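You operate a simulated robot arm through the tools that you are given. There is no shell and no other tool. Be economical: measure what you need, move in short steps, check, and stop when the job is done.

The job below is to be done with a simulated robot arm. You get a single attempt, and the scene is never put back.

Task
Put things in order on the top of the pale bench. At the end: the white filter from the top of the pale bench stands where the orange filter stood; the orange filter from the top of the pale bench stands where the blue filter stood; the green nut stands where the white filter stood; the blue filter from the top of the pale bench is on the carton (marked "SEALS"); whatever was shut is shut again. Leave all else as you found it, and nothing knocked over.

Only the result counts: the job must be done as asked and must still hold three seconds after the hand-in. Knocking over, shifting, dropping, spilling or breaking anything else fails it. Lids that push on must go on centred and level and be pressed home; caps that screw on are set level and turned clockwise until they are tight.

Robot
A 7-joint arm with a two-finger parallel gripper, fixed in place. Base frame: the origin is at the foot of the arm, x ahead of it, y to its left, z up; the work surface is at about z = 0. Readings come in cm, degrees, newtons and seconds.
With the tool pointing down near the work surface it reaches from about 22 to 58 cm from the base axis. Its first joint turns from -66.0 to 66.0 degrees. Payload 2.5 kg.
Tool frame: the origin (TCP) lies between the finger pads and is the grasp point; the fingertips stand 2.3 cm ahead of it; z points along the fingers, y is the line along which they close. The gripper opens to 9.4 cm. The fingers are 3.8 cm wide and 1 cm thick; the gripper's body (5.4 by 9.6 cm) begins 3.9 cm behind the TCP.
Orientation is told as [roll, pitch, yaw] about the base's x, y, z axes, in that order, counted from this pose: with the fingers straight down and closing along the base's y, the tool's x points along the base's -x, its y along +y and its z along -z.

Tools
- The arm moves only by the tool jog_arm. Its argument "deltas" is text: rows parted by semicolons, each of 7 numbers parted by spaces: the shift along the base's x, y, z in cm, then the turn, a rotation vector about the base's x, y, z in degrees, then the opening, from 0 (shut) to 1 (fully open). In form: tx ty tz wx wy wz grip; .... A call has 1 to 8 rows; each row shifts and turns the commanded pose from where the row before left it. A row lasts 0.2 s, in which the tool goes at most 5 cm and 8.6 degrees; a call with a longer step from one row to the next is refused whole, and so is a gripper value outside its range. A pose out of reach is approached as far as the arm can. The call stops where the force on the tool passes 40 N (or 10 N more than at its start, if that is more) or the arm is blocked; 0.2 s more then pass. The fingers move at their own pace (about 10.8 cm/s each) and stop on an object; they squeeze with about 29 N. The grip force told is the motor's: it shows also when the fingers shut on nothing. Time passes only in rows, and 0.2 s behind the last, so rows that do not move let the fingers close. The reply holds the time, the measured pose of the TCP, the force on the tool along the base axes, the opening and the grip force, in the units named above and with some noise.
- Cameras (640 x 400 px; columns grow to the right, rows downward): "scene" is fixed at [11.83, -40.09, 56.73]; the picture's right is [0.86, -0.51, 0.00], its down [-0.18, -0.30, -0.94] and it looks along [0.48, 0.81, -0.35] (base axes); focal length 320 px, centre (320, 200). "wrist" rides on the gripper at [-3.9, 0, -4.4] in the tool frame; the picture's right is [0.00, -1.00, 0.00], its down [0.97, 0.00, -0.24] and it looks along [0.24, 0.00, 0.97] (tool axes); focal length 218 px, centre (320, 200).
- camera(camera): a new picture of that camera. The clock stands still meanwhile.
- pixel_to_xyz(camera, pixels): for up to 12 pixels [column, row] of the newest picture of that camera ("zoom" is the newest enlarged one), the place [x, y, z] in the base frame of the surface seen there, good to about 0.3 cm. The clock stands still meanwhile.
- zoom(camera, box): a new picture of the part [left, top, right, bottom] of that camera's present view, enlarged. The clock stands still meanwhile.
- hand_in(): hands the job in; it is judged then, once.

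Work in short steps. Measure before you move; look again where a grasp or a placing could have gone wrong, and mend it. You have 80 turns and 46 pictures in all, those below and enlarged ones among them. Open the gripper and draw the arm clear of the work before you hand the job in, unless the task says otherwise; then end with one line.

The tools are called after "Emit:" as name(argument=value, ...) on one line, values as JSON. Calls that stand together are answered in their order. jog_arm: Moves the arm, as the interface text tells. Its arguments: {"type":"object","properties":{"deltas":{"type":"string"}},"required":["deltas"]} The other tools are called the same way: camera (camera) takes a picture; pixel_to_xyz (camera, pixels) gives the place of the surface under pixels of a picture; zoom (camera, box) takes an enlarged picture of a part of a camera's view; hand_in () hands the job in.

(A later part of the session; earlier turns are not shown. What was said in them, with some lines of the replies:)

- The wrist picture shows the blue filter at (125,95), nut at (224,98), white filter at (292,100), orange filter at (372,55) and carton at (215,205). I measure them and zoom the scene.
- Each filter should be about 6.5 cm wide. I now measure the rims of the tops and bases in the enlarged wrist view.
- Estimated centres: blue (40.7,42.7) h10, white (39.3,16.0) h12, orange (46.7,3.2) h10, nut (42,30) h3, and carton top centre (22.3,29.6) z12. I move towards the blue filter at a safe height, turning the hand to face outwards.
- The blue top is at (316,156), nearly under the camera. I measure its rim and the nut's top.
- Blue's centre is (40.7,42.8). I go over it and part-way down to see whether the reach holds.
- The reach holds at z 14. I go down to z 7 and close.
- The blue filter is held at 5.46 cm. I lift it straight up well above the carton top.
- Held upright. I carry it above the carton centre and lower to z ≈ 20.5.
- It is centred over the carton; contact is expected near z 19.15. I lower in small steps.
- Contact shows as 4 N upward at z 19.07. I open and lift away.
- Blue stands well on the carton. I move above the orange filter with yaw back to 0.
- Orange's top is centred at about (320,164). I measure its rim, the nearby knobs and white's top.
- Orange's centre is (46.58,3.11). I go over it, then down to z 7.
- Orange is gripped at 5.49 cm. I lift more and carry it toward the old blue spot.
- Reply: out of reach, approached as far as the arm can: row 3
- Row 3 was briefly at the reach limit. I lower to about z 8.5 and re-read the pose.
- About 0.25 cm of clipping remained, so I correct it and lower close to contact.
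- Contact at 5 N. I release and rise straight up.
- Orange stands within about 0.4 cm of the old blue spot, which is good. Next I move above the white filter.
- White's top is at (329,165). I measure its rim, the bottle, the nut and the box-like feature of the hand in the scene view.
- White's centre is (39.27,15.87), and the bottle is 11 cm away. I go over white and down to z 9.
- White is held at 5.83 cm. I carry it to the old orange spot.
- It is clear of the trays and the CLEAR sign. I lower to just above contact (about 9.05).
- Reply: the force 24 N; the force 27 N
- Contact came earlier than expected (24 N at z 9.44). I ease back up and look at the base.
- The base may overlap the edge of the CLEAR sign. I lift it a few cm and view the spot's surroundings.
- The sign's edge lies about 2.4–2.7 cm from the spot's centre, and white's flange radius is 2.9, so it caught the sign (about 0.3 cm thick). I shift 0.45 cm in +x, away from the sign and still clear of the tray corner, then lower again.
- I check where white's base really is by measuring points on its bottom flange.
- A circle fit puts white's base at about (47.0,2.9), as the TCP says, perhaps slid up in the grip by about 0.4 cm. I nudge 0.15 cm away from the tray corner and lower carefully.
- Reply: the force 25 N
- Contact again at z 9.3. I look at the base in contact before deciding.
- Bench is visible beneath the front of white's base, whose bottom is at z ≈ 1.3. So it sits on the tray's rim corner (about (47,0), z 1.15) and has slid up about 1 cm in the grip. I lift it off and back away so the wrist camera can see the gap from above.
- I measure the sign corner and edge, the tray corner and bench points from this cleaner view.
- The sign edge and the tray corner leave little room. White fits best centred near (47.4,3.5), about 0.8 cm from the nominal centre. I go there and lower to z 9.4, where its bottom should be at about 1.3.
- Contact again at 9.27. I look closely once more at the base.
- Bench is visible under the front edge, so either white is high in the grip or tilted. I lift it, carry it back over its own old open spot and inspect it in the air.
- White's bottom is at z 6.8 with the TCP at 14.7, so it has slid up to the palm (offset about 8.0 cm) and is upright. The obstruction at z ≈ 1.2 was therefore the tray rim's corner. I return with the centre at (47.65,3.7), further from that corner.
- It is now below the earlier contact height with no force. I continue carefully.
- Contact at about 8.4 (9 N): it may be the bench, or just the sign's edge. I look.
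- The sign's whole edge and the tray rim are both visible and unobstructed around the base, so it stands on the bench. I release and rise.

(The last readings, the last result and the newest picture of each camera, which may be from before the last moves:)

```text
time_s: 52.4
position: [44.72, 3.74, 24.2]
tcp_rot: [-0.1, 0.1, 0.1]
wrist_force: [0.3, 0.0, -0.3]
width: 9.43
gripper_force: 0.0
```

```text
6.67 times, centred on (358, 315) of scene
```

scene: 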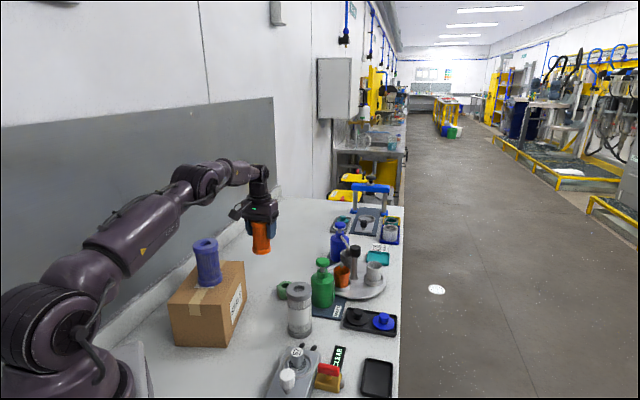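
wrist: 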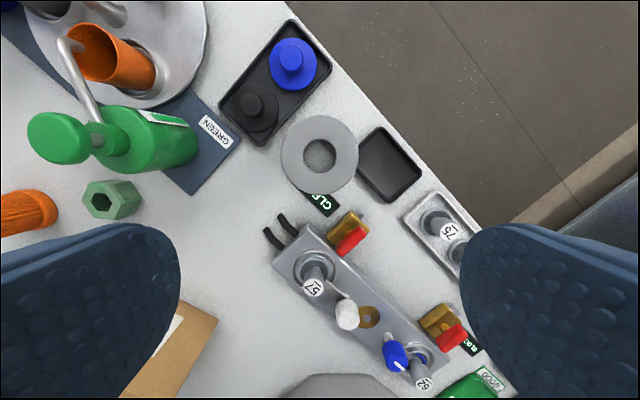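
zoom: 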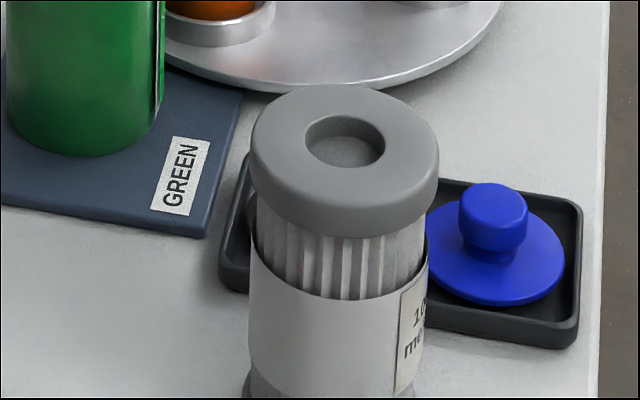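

I measure white's rim to check level and position.

Emit:
pixel_to_xyz(camera="wrist", pixels=[[286, 154], [352, 154], [319, 121], [319, 187], [296, 131], [342, 177], [342, 131], [296, 177]])

Emit:
zoom(camera="scene", box=[310, 300, 406, 380])

```text
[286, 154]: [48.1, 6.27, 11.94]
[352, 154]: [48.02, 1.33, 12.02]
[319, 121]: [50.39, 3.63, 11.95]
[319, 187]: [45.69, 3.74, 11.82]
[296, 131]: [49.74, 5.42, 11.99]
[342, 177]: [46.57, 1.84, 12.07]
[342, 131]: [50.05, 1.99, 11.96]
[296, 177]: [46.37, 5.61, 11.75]
```

```text
5.00 times, centred on (358, 340) of scene
```

zoom: 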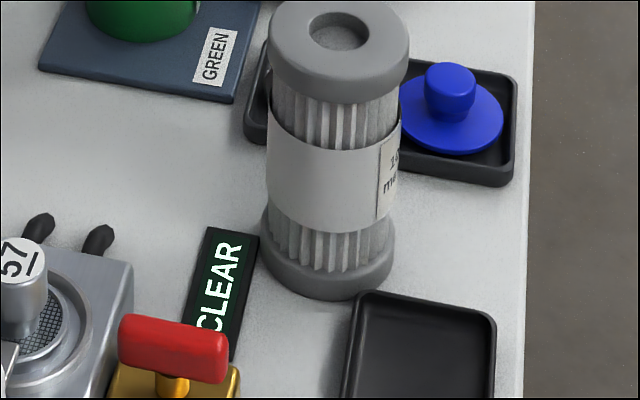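

White stands level (top z 11.94), wedged as close to the orange spot as the sign and tray allow. Next I move above the green nut.

Emit:
jog_arm(deltas="-0.87 4.13 0 0 0 5 1;-0.87 4.13 0 0 0 5 1;-0.87 4.13 0 0 0 5 1;-0.87 4.13 0 0 0 5 1;-0.87 4.13 0 0 0 5 1;-0.87 4.13 0 0 0 5 1;0 0 -4 0 0 0 1;0 0 0 0 0 0 1")

Emit:
zoom(camera="wrist", box=[220, 60, 420, 185])

```text
time_s: 54.2
position: [39.64, 28.57, 20.1]
tcp_rot: [0.1, 0.0, 30.1]
wrist_force: [0.3, -0.1, 0.0]
width: 9.41
gripper_force: 0.1
```

```text
3.20 times, centred on (320, 122) of wrist
```

zoom: 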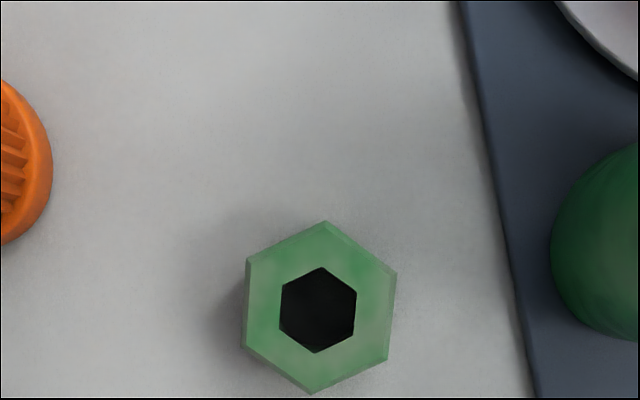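

The nut's left and right flats are almost square to the closing axis, about 4° off. I measure its position.

Emit:
pixel_to_xyz(camera="zoom", pixels=[[325, 228], [390, 273], [383, 353], [312, 386], [249, 342], [253, 262], [260, 300], [375, 315], [300, 370], [345, 250]])

```text
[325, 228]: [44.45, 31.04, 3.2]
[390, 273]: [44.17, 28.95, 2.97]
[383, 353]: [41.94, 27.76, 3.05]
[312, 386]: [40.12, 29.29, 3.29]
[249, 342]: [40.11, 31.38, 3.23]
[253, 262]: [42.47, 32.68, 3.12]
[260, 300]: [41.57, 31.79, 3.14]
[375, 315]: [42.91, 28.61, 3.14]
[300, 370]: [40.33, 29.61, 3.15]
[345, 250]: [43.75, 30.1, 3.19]
```

Nut centre is (42.2,30.2), with flats at 28.5°. I partly close to 6.8 cm to stay off the mat, go over it and down to z 4.5 first.

Emit:
jog_arm(deltas="2.65 1.63 0 0 0 -1.5 0.72;0 0 -4.5 0 0 0 0.72;0 0 -4.5 0 0 0 0.72;0 0 -4 0 0 0 0.72;0 0 -2.5 0 0 0 0.72;0 0 0 0 0 0 0.72")

Emit:
zoom(camera="scene", box=[240, 240, 368, 320])

```text
time_s: 55.6
position: [42.22, 30.25, 4.87]
tcp_rot: [0.0, 0.0, 28.6]
wrist_force: [-0.3, 0.0, -0.6]
width: 6.79
gripper_force: 0.0
```

```text
5.00 times, centred on (304, 280) of scene
```

zoom: 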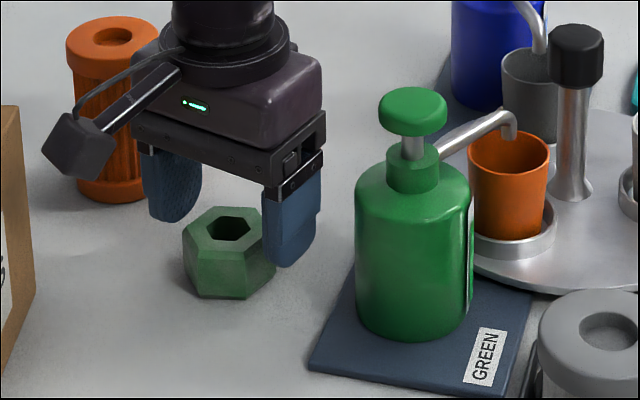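

The fingers straddle the nut. I lower to 2.8 and close, then lift.

Emit:
jog_arm(deltas="0 0 -1 0 0 0 0.72;0 0 -1.05 0 0 0 0.72;0 0 0 0 0 0 0.72;0 0 0 0 0 0 0.4;0 0 0 0 0 0 0.3;0 0 0 0 0 0 0.3")

```text
time_s: 57.0
position: [42.25, 30.2, 2.77]
tcp_rot: [0.0, 0.0, 28.6]
wrist_force: [-0.2, 1.0, -0.3]
width: 4.57
gripper_force: 28.4
```

The nut is held at 4.57 cm. I lift it and carry it to white's old spot, then lower part-way.

Emit:
jog_arm(deltas="0 0 1 0 0 0 0.3;0 0 4.5 0 0 0 0.3;0 0 4.5 0 0 0 0.3;0 0 4.5 0 0 0 0.3;-0.7 -3.56 0 0 0 1.6 0.3;-0.7 -3.56 0 0 0 1.6 0.3;-0.7 -3.56 0 0 0 1.6 0.3;-0.7 -3.56 0 0 0 1.6 0.3")

Emit:
jog_arm(deltas="0 0 -4.5 0 0 0 0.3;0 0 -4.5 0 0 0 0.3;0 0 -3 0 0 0 0.3;0 0 0 0 0 0 0.3")

Emit:
zoom(camera="scene", box=[230, 250, 390, 350])

```text
time_s: 58.8
position: [39.41, 15.76, 17.11]
tcp_rot: [0.0, -0.1, 35.1]
wrist_force: [0.6, 0.1, -4.0]
width: 4.58
gripper_force: 29.2
```

```text
time_s: 59.8
position: [39.11, 15.78, 5.24]
tcp_rot: [0.0, 0.0, 35.0]
wrist_force: [0.0, 0.2, -2.9]
width: 4.58
gripper_force: 28.8
```

```text
4.00 times, centred on (310, 300) of scene
```

zoom: 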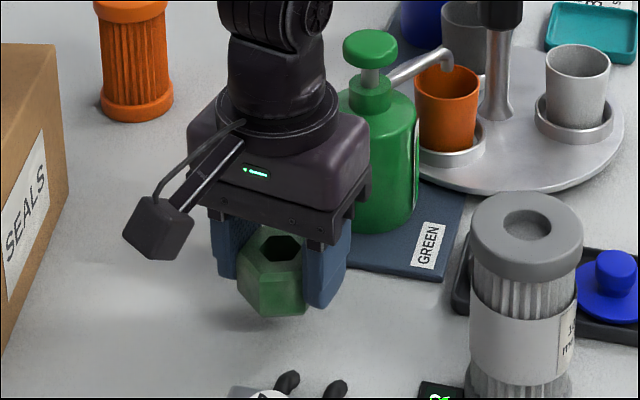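

The view is clear: prongs and mat are away from the fingers. I adjust by 0.2 cm and lower to near contact.

Emit:
jog_arm(deltas="0.2 0.15 -1 0 0 0 0.3;0 0 -1 0 0 0 0.3;0 0 -0.25 0 0 0 0.3;0 0 0 0 0 0 0.3")

Emit:
jog_arm(deltas="0 0 -0.15 0 0 0 0.3;0 0 0 0 0 0 0.3")

```text
time_s: 60.8
position: [39.39, 15.97, 2.99]
tcp_rot: [0.0, 0.0, 35.0]
wrist_force: [0.3, -0.6, -3.2]
width: 4.55
gripper_force: 29.0
```

```text
time_s: 61.4
position: [39.47, 15.91, 3.0]
tcp_rot: [0.0, 0.0, 35.0]
wrist_force: [0.8, 0.3, -3.8]
width: 4.58
gripper_force: 29.1
```

Emit:
jog_arm(deltas="0 0 -0.12 0 0 0 0.3;0 0 0 0 0 0 0.3")

```text
time_s: 62.0
position: [39.53, 15.92, 2.83]
tcp_rot: [-0.1, 0.0, 35.0]
wrist_force: [-4.9, -2.2, 12.3]
width: 4.58
gripper_force: 29.4
```

Contact at 12 N at the expected height. I release with a small opening and rise.

Emit:
jog_arm(deltas="0 0 0 0 0 0 0.6;0 0 0 0 0 0 0.65;0 0 1 0 0 0 0.65;0 0 3 0 0 0 0.65;0 0 4.5 0 0 0 0.8;0 0 4.5 0 0 0 1;-1 0 4.5 0 0 0 1;-1.5 0 4 0 0 0 1")

Emit:
camera(camera="wrist")

Emit:
camera(camera="scene")

```text
time_s: 63.8
position: [36.92, 15.99, 24.19]
tcp_rot: [0.1, 0.1, 34.9]
wrist_force: [0.2, 0.2, 0.1]
width: 9.41
gripper_force: 0.1
```

```text
13 pictures are left
```

wrist: 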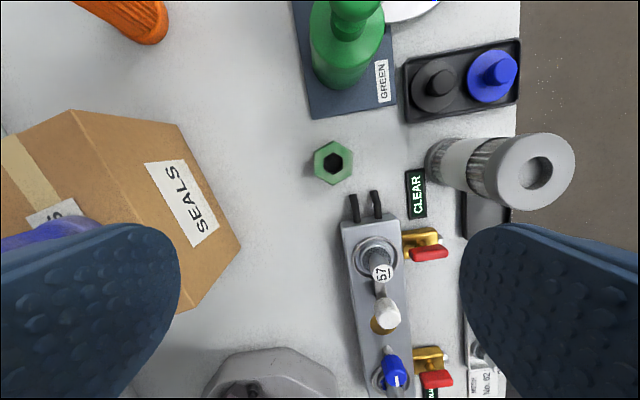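

```text
12 pictures are left
```

scene: 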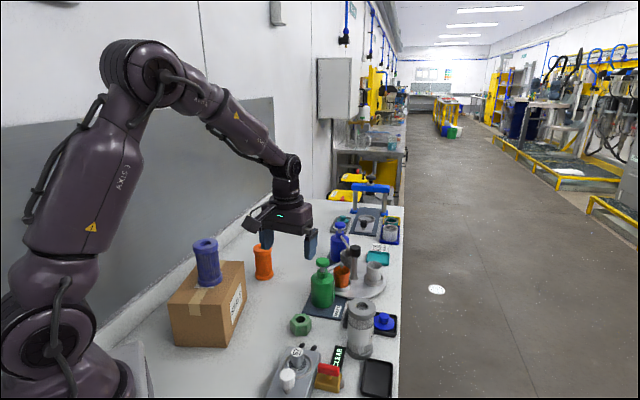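

The nut stands on white's old spot. White is about 1.3–1.6 cm from the orange spot, and there is still a small gap to the sign, so I'll re-grip it and shift it 0.55 cm back. First I check the nut's centre and move above white.

Emit:
pixel_to_xyz(camera="wrist", pixels=[[333, 141], [352, 152], [351, 173], [333, 184], [315, 174], [315, 152]])

Emit:
jog_arm(deltas="2.22 -2.45 0 0 0 -7 1;2.22 -2.45 0 0 0 -7 1;2.22 -2.45 0 0 0 -7 1;2.22 -2.45 0 0 0 -7 1;2.22 -2.45 0 0 0 -7 1;0 0 0 0 0 0 1;0 0 0 0 0 0 1")

Emit:
zoom(camera="wrist", box=[220, 120, 420, 245])

```text
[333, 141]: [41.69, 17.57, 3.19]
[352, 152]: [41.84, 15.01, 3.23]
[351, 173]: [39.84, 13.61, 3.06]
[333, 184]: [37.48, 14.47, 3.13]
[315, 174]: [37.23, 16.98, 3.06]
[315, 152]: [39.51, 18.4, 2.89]
```

```text
time_s: 65.4
position: [48.09, 3.96, 24.11]
tcp_rot: [0.0, 0.0, 0.0]
wrist_force: [-0.9, 0.3, 0.5]
width: 9.4
gripper_force: 0.1
```

```text
3.20 times, centred on (320, 182) of wrist
```

zoom: 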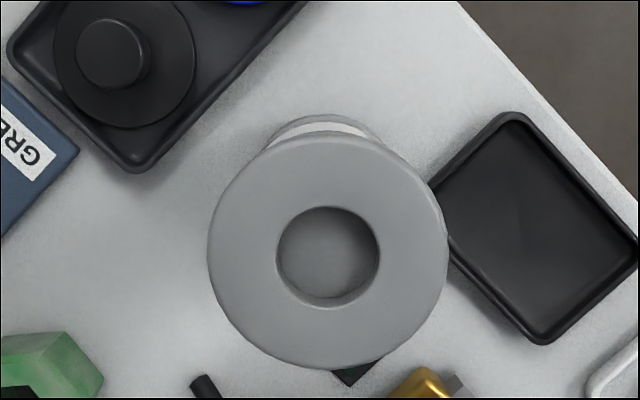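

The nut is at (39.6,16.0), matching white's old spot. White is at (48.06,3.76); I align, lower to z 9 and grip it.

Emit:
jog_arm(deltas="0 -0.18 0 0 0 0 1;0 0 -4.5 0 0 0 1;0 0 -4.5 0 0 0 1;0 0 -4 0 0 0 1;0 0 -2 0 0 0 1;0 0 0 0 0 0 1")

Emit:
jog_arm(deltas="0 0 0 0 0 0 0.68;0 0 0 0 0 0 0.5;0 0 0 0 0 0 0.3;0 0 0 0 0 0 0.3")

```text
time_s: 66.8
position: [48.01, 3.89, 9.17]
tcp_rot: [-0.1, 0.0, 0.0]
wrist_force: [0.3, -0.4, -0.4]
width: 9.4
gripper_force: 0.0
```

```text
time_s: 67.8
position: [48.05, 3.71, 9.13]
tcp_rot: [0.1, 0.0, -0.1]
wrist_force: [0.1, 0.0, -0.2]
width: 5.84
gripper_force: 29.5
```

Gripped. I lift 0.5 cm, shift −0.55 cm in x and lower to just above contact.

Emit:
jog_arm(deltas="0 0 0.6 0 0 0 0.3;-0.3 0 0 0 0 0 0.3;-0.25 0 0 0 0 0 0.3;0 0 -0.3 0 0 0 0.3;0 0 0 0 0 0 0.3")

Emit:
jog_arm(deltas="0 0 -0.15 0 0 0 0.3;0 0 0 0 0 0 0.3")

```text
time_s: 69.0
position: [47.68, 3.62, 9.53]
tcp_rot: [0.0, 0.0, 0.0]
wrist_force: [-0.1, -0.4, -1.3]
width: 5.83
gripper_force: 29.4
```

```text
time_s: 69.6
position: [47.6, 3.59, 9.41]
tcp_rot: [0.1, 0.0, 0.0]
wrist_force: [-4.7, -0.8, 14.7]
width: 5.83
gripper_force: 29.4
```

Contact came about 0.15 cm early, which is the sign's edge. I ease up, move back +0.25 cm in x and lower again.

Emit:
jog_arm(deltas="0 0 0.25 0 0 0 0.3;0.25 0 0 0 0 0 0.3;0 0 -0.2 0 0 0 0.3;0 0 0 0 0 0 0.3")

Emit:
jog_arm(deltas="0 0 -0.12 0 0 0 0.3;0 0 0 0 0 0 0.3")

```text
time_s: 70.6
position: [47.79, 3.53, 9.43]
tcp_rot: [0.0, 0.0, 0.0]
wrist_force: [-4.1, 2.6, 11.9]
width: 5.85
gripper_force: 29.4
```

```text
time_s: 71.2
position: [47.83, 3.47, 9.42]
tcp_rot: [-0.1, -0.2, -0.1]
wrist_force: [-1.9, 2.5, 20.1]
width: 5.85
gripper_force: 29.1
```

Readings drift oddly (y 3.5 with a side force), so I look before going on.

Emit:
zoom(camera="scene", box=[310, 290, 406, 370])

```text
5.00 times, centred on (358, 330) of scene
```

zoom: 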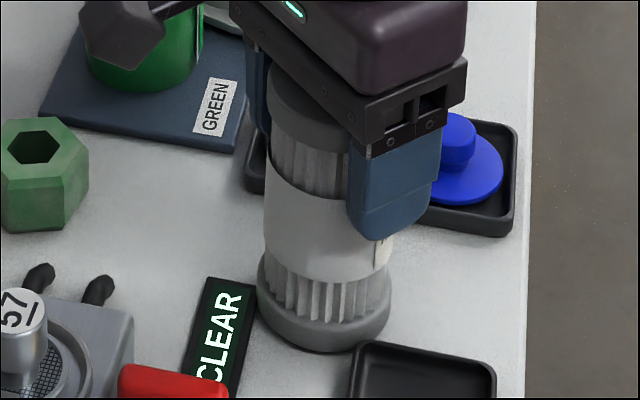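

The base is just touching the sign's corner, so this gap allows hardly any shift. I raise it and return almost to the previous good place.

Emit:
jog_arm(deltas="0 0 0.4 0 0 0 0.3;0.2 0.15 0 0 0 0 0.3;0 0 0 0 0 0 0.3")

Emit:
jog_arm(deltas="0 0 -0.3 0 0 0 0.3;0 0 0 0 0 0 0.3")

```text
time_s: 72.0
position: [47.92, 3.77, 9.65]
tcp_rot: [-0.1, 0.0, 0.0]
wrist_force: [0.7, -0.4, -0.2]
width: 5.85
gripper_force: 29.0
```

```text
time_s: 72.6
position: [48.14, 3.6, 9.4]
tcp_rot: [-0.1, 0.0, 0.0]
wrist_force: [0.7, 0.3, -1.0]
width: 5.84
gripper_force: 29.3
```

Emit:
jog_arm(deltas="0 0 -0.12 0 0 0 0.3;0 0 0 0 0 0 0.3")

Emit:
jog_arm(deltas="0 0 -0.1 0 0 0 0.3;0 0 0 0 0 0 0.3")

```text
time_s: 73.2
position: [47.91, 3.71, 9.31]
tcp_rot: [0.0, 0.1, 0.0]
wrist_force: [-3.5, -0.8, 10.3]
width: 5.85
gripper_force: 28.8
```

```text
time_s: 73.8
position: [48.05, 3.54, 9.38]
tcp_rot: [0.1, -0.2, -0.1]
wrist_force: [-2.2, -1.3, 19.4]
width: 5.85
gripper_force: 29.3
```

It is within about 0.2 cm of the grasp height and clear of sign and tray. I release and rise, then verify.

Emit:
jog_arm(deltas="0 0 0 0 0 0 0.65;0 0 0 0 0 0 0.9;0 0 1 0 0 0 1;0 0 3 0 0 0 1;0 0 4 0 0 0 1;0 0 4 0 0 0 1;-1.5 0 4 0 0 0 1;-1.5 0 0 0 0 0 1")

Emit:
camera(camera="wrist")

Emit:
zoom(camera="scene", box=[310, 300, 406, 380])

```text
time_s: 75.6
position: [44.9, 3.67, 25.32]
tcp_rot: [-0.1, -0.1, 0.0]
wrist_force: [0.3, 0.2, -0.2]
width: 9.41
gripper_force: 0.1
```

```text
9 pictures are left
```

wrist: 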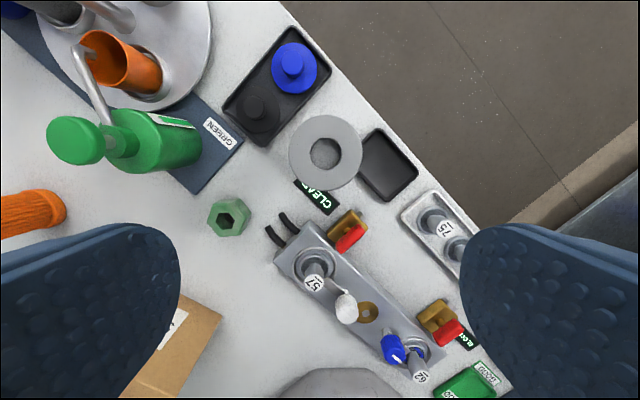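

```text
5.00 times, centred on (358, 340) of scene
```

zoom: 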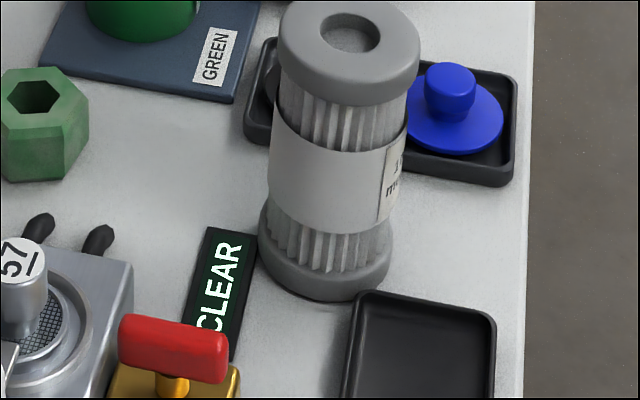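

White now appears slightly tilted, with its top shifted right. I measure the rim.

Emit:
pixel_to_xyz(camera="wrist", pixels=[[294, 152], [357, 152], [325, 120], [325, 184], [303, 130], [347, 174], [347, 130], [303, 174], [304, 190], [330, 212], [340, 205], [300, 183]])

```text
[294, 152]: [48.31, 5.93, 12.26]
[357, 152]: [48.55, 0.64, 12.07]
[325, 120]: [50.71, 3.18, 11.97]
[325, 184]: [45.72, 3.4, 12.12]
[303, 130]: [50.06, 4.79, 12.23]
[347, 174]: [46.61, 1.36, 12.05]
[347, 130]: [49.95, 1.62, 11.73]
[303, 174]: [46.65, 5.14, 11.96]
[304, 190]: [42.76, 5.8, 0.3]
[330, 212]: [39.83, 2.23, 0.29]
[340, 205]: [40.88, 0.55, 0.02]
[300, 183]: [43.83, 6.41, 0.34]
```

White leans about 2.5° because its edge rests on the sign. I re-grip it around the top and will set it at the earlier level place, slightly further out. First I align and lower.

Emit:
jog_arm(deltas="3.25 -0.25 0 0 0 0 1;0 0 -4.5 0 0 0 1;0 0 -4.5 0 0 0 1;0 0 -4.5 0 0 0 1;0 0 -2.6 0 0 0 1;0 0 0 0 0 0 1;0 0 0 0 0 0 1")

Emit:
jog_arm(deltas="0 0 0 0 0 0 0.68;0 0 0 0 0 0 0.5;0 0 0 0 0 0 0.3;0 0 0 0 0 0 0.3;0 0 0.4 0 0 0 0.3;0 0 0.4 0 0 0 0.3;0 0 0 0 0 0 0.3")

```text
time_s: 77.2
position: [48.26, 3.52, 9.27]
tcp_rot: [-0.1, 0.0, 0.1]
wrist_force: [0.6, 0.9, -0.9]
width: 9.42
gripper_force: 0.2
```

```text
time_s: 78.8
position: [48.16, 3.68, 9.96]
tcp_rot: [0.0, 0.0, -0.1]
wrist_force: [1.0, 3.7, -2.3]
width: 5.86
gripper_force: 28.8
```

A 3.7 N side force in +y suggests the base touches the tray's side. I move +0.4 cm in y, away from it, then lower a little and check.

Emit:
jog_arm(deltas="0 0.2 0 0 0 0 0.3;0.05 0.2 0 0 0 0 0.3;0 0 -0.4 0 0 0 0.3;0 0 0 0 0 0 0.3")

Emit:
jog_arm(deltas="0 0 -0.2 0 0 0 0.3;0 0 0 0 0 0 0.3")

Emit:
zoom(camera="scene", box=[310, 300, 406, 380])

```text
time_s: 79.8
position: [48.26, 3.88, 9.47]
tcp_rot: [-0.1, 0.0, 0.0]
wrist_force: [-0.8, 0.3, -0.9]
width: 5.83
gripper_force: 29.4
```

```text
time_s: 80.4
position: [48.29, 3.84, 9.24]
tcp_rot: [-0.1, 0.0, 0.0]
wrist_force: [-0.7, 1.0, 1.1]
width: 5.84
gripper_force: 29.1
```

```text
5.00 times, centred on (358, 340) of scene
```

zoom: 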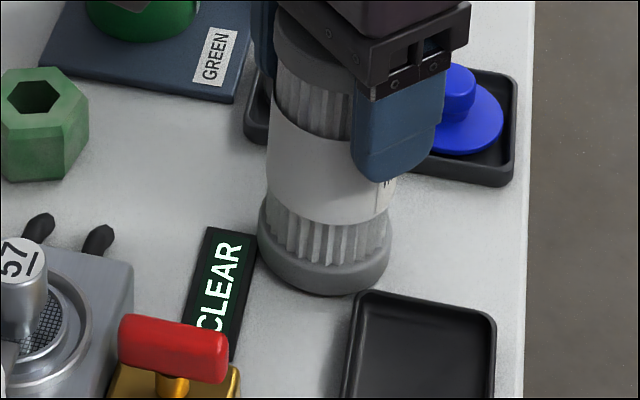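

The base sits about 0.2 cm nearer the sign than in the good placing. I shift +0.3 cm in x and press down gently to let it level.

Emit:
jog_arm(deltas="0 0 0.15 0 0 0 0.3;0.3 0 0 0 0 0 0.3;0 0 -0.2 0 0 0 0.3;0 0 0 0 0 0 0.3")

Emit:
jog_arm(deltas="0 0 -0.12 0 0 0 0.3;0 0 0 0 0 0 0.3")

```text
time_s: 81.4
position: [48.71, 3.92, 9.21]
tcp_rot: [0.1, 0.1, 0.0]
wrist_force: [-0.2, -0.4, 0.5]
width: 5.83
gripper_force: 28.9
```

```text
time_s: 82.0
position: [48.62, 3.94, 9.19]
tcp_rot: [-0.1, -0.1, -0.1]
wrist_force: [-4.4, 1.0, 16.9]
width: 5.84
gripper_force: 29.4
```

Contact at the expected height (17 N). I release, rise and verify.

Emit:
jog_arm(deltas="0 0 0.08 0 0 0 0.3;0 0 0 0 0 0 0.65;0 0 0 0 0 0 0.9;0 0 2 0 0 0 1;0 0 4 0 0 0 1;0 0 4.5 0 0 0 1;-1.5 0 4.5 0 0 0 1;-1.5 0 0 0 0 0 1")

Emit:
camera(camera="wrist")

Emit:
zoom(camera="scene", box=[310, 300, 406, 380])

```text
time_s: 83.8
position: [45.71, 3.88, 24.19]
tcp_rot: [0.0, 0.0, -0.1]
wrist_force: [0.1, -0.2, 1.0]
width: 9.38
gripper_force: 0.0
```

```text
6 pictures are left
```

wrist: 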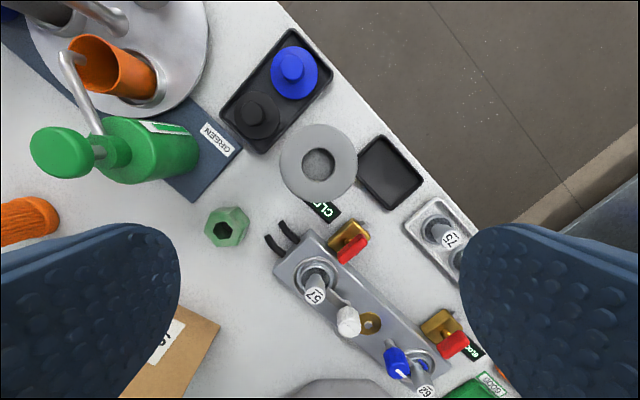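

```text
5.00 times, centred on (358, 340) of scene
```

zoom: 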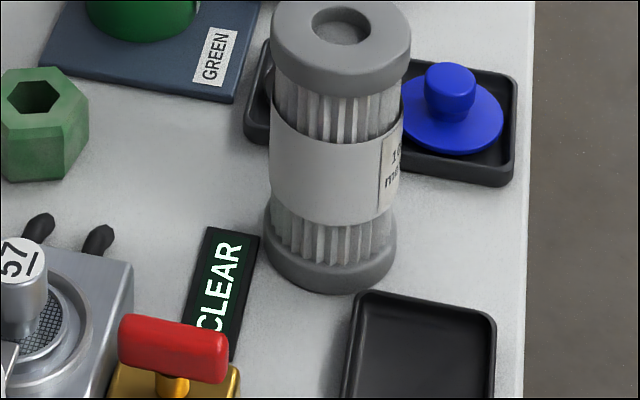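

White stands upright again, clear of the sign and tray. I verify the rim and draw the arm clear.

Emit:
pixel_to_xyz(camera="wrist", pixels=[[285, 163], [352, 163], [318, 130], [318, 196], [295, 140], [342, 186], [342, 140], [295, 186]])

Emit:
jog_arm(deltas="-4 0 3 0 0 0 1;-4 0 3 0 0 0 1;-4 0 3 0 0 0 1;0 0 3 0 0 0 1;0 0 0 0 0 0 1")

Emit:
camera(camera="scene")

```text
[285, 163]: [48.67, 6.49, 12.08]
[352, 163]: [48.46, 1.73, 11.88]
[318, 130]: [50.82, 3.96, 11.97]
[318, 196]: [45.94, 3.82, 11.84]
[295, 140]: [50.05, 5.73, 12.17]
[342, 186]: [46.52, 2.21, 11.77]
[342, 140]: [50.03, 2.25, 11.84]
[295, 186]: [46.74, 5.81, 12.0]
```

```text
time_s: 85.0
position: [33.7, 3.93, 35.97]
tcp_rot: [0.0, -0.1, 0.0]
wrist_force: [-1.2, -0.7, -1.2]
width: 9.41
gripper_force: 0.1
```

```text
4 pictures are left
```

scene: 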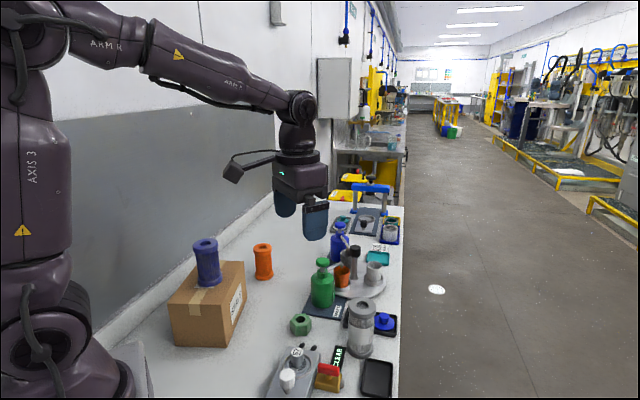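

White is level but its centre is at (48.4,4.0), about 2 cm from the old orange centre. I make one small correction toward the earlier verified clear place: re-grip, lift 0.12 cm and shift (−0.25, −0.25).

Emit:
jog_arm(deltas="0 0 -3 0 0 0 1;4 0 -3 0 0 0 1;4 0 -3 0 0 0 1;4 0 -3 0 0 0 1;2.65 0.05 0 0 0 0 1;0 0 -4.5 0 0 0 1;0 0 -4.5 0 0 0 1;0 0 -4.5 0 0 0 1")

Emit:
jog_arm(deltas="0 0 -1.3 0 0 0 1;0 0 0 0 0 0 0.68;0 0 0 0 0 0 0.5;0 0 0 0 0 0 0.3;0 0 0 0 0 0 0.3;0 0 0.15 0 0 0 0.3;-0.25 -0.22 0 0 0 0 0.3;0 0 0 0 0 0 0.3")

Emit:
zoom(camera="scene", box=[310, 300, 406, 380])

```text
time_s: 86.8
position: [48.48, 4.24, 10.77]
tcp_rot: [-0.1, -0.1, 0.0]
wrist_force: [-0.9, -0.1, 0.2]
width: 9.39
gripper_force: 0.1
```

```text
time_s: 88.6
position: [47.99, 3.7, 9.53]
tcp_rot: [0.0, -0.1, 0.1]
wrist_force: [0.1, 0.4, 0.4]
width: 5.84
gripper_force: 29.1
```

```text
5.00 times, centred on (358, 340) of scene
5 turns are left
```

zoom: 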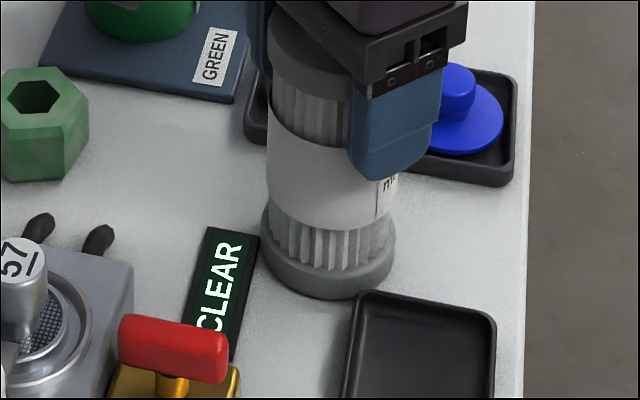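

The base now spans columns 261–394, the same as the first level placing, and is clear of the sign. I lower 0.15 cm, release, rise and retreat.

Emit:
jog_arm(deltas="0 0 -0.15 0 0 0 0.3;0 0 0 0 0 0 0.3;0 0 0 0 0 0 0.65;0 0 0 0 0 0 0.9;0 0 2 0 0 0 1;0 0 4 0 0 0 1;0 0 4.5 0 0 0 1;0 0 4.5 0 0 0 1")

Emit:
jog_arm(deltas="-4 0 3 0 0 0 1;-4 0 3 0 0 0 1;-4 0 3 0 0 0 1;0 0 3 0 0 0 1;0 0 0 0 0 0 1")

Emit:
zoom(camera="scene", box=[310, 300, 406, 380])

Emit:
camera(camera="scene")

```text
time_s: 90.4
position: [47.87, 3.66, 24.76]
tcp_rot: [0.0, 0.0, 0.0]
wrist_force: [-0.9, -0.1, 0.0]
width: 9.42
gripper_force: 0.0
```

```text
time_s: 91.6
position: [36.0, 3.73, 36.63]
tcp_rot: [0.1, 0.0, 0.1]
wrist_force: [-0.4, -0.2, -0.1]
width: 9.42
gripper_force: 0.1
```

```text
5.00 times, centred on (358, 340) of scene
```

zoom: 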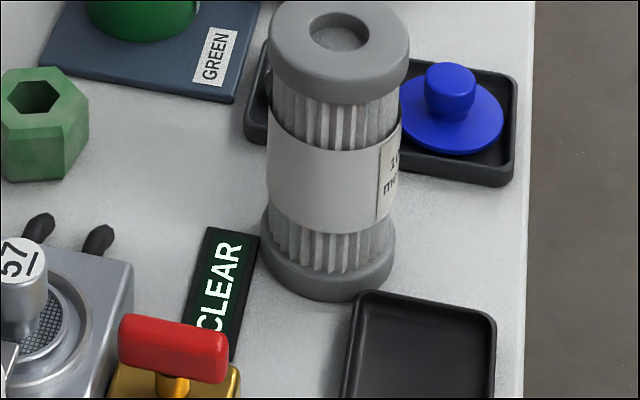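

```text
1 pictures are left
4 turns are left
```

scene: 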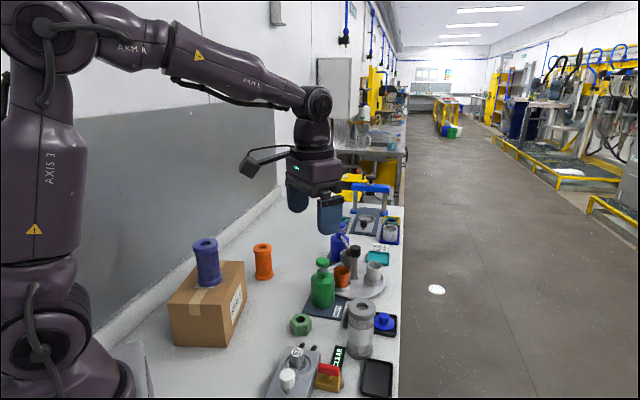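

White matches the first level placing, everything is standing, and the arm is clear with the gripper open. I hand in.

Emit:
hand_in()

```text
The job is handed in.
```

I moved all four things and handed the job in, but the white filter stands roughly 1.3–1.6 cm off the orange filter's old centre. While placing it I pressed it onto the black tray's rim and the "CLEAR" sign, but neither moved noticeably in the pictures. The blue filter is on the carton, the orange filter is within about 0.4 cm of blue's old spot, and the green nut is about 0.3 cm from white's. I opened nothing, and everything was standing when I handed in.
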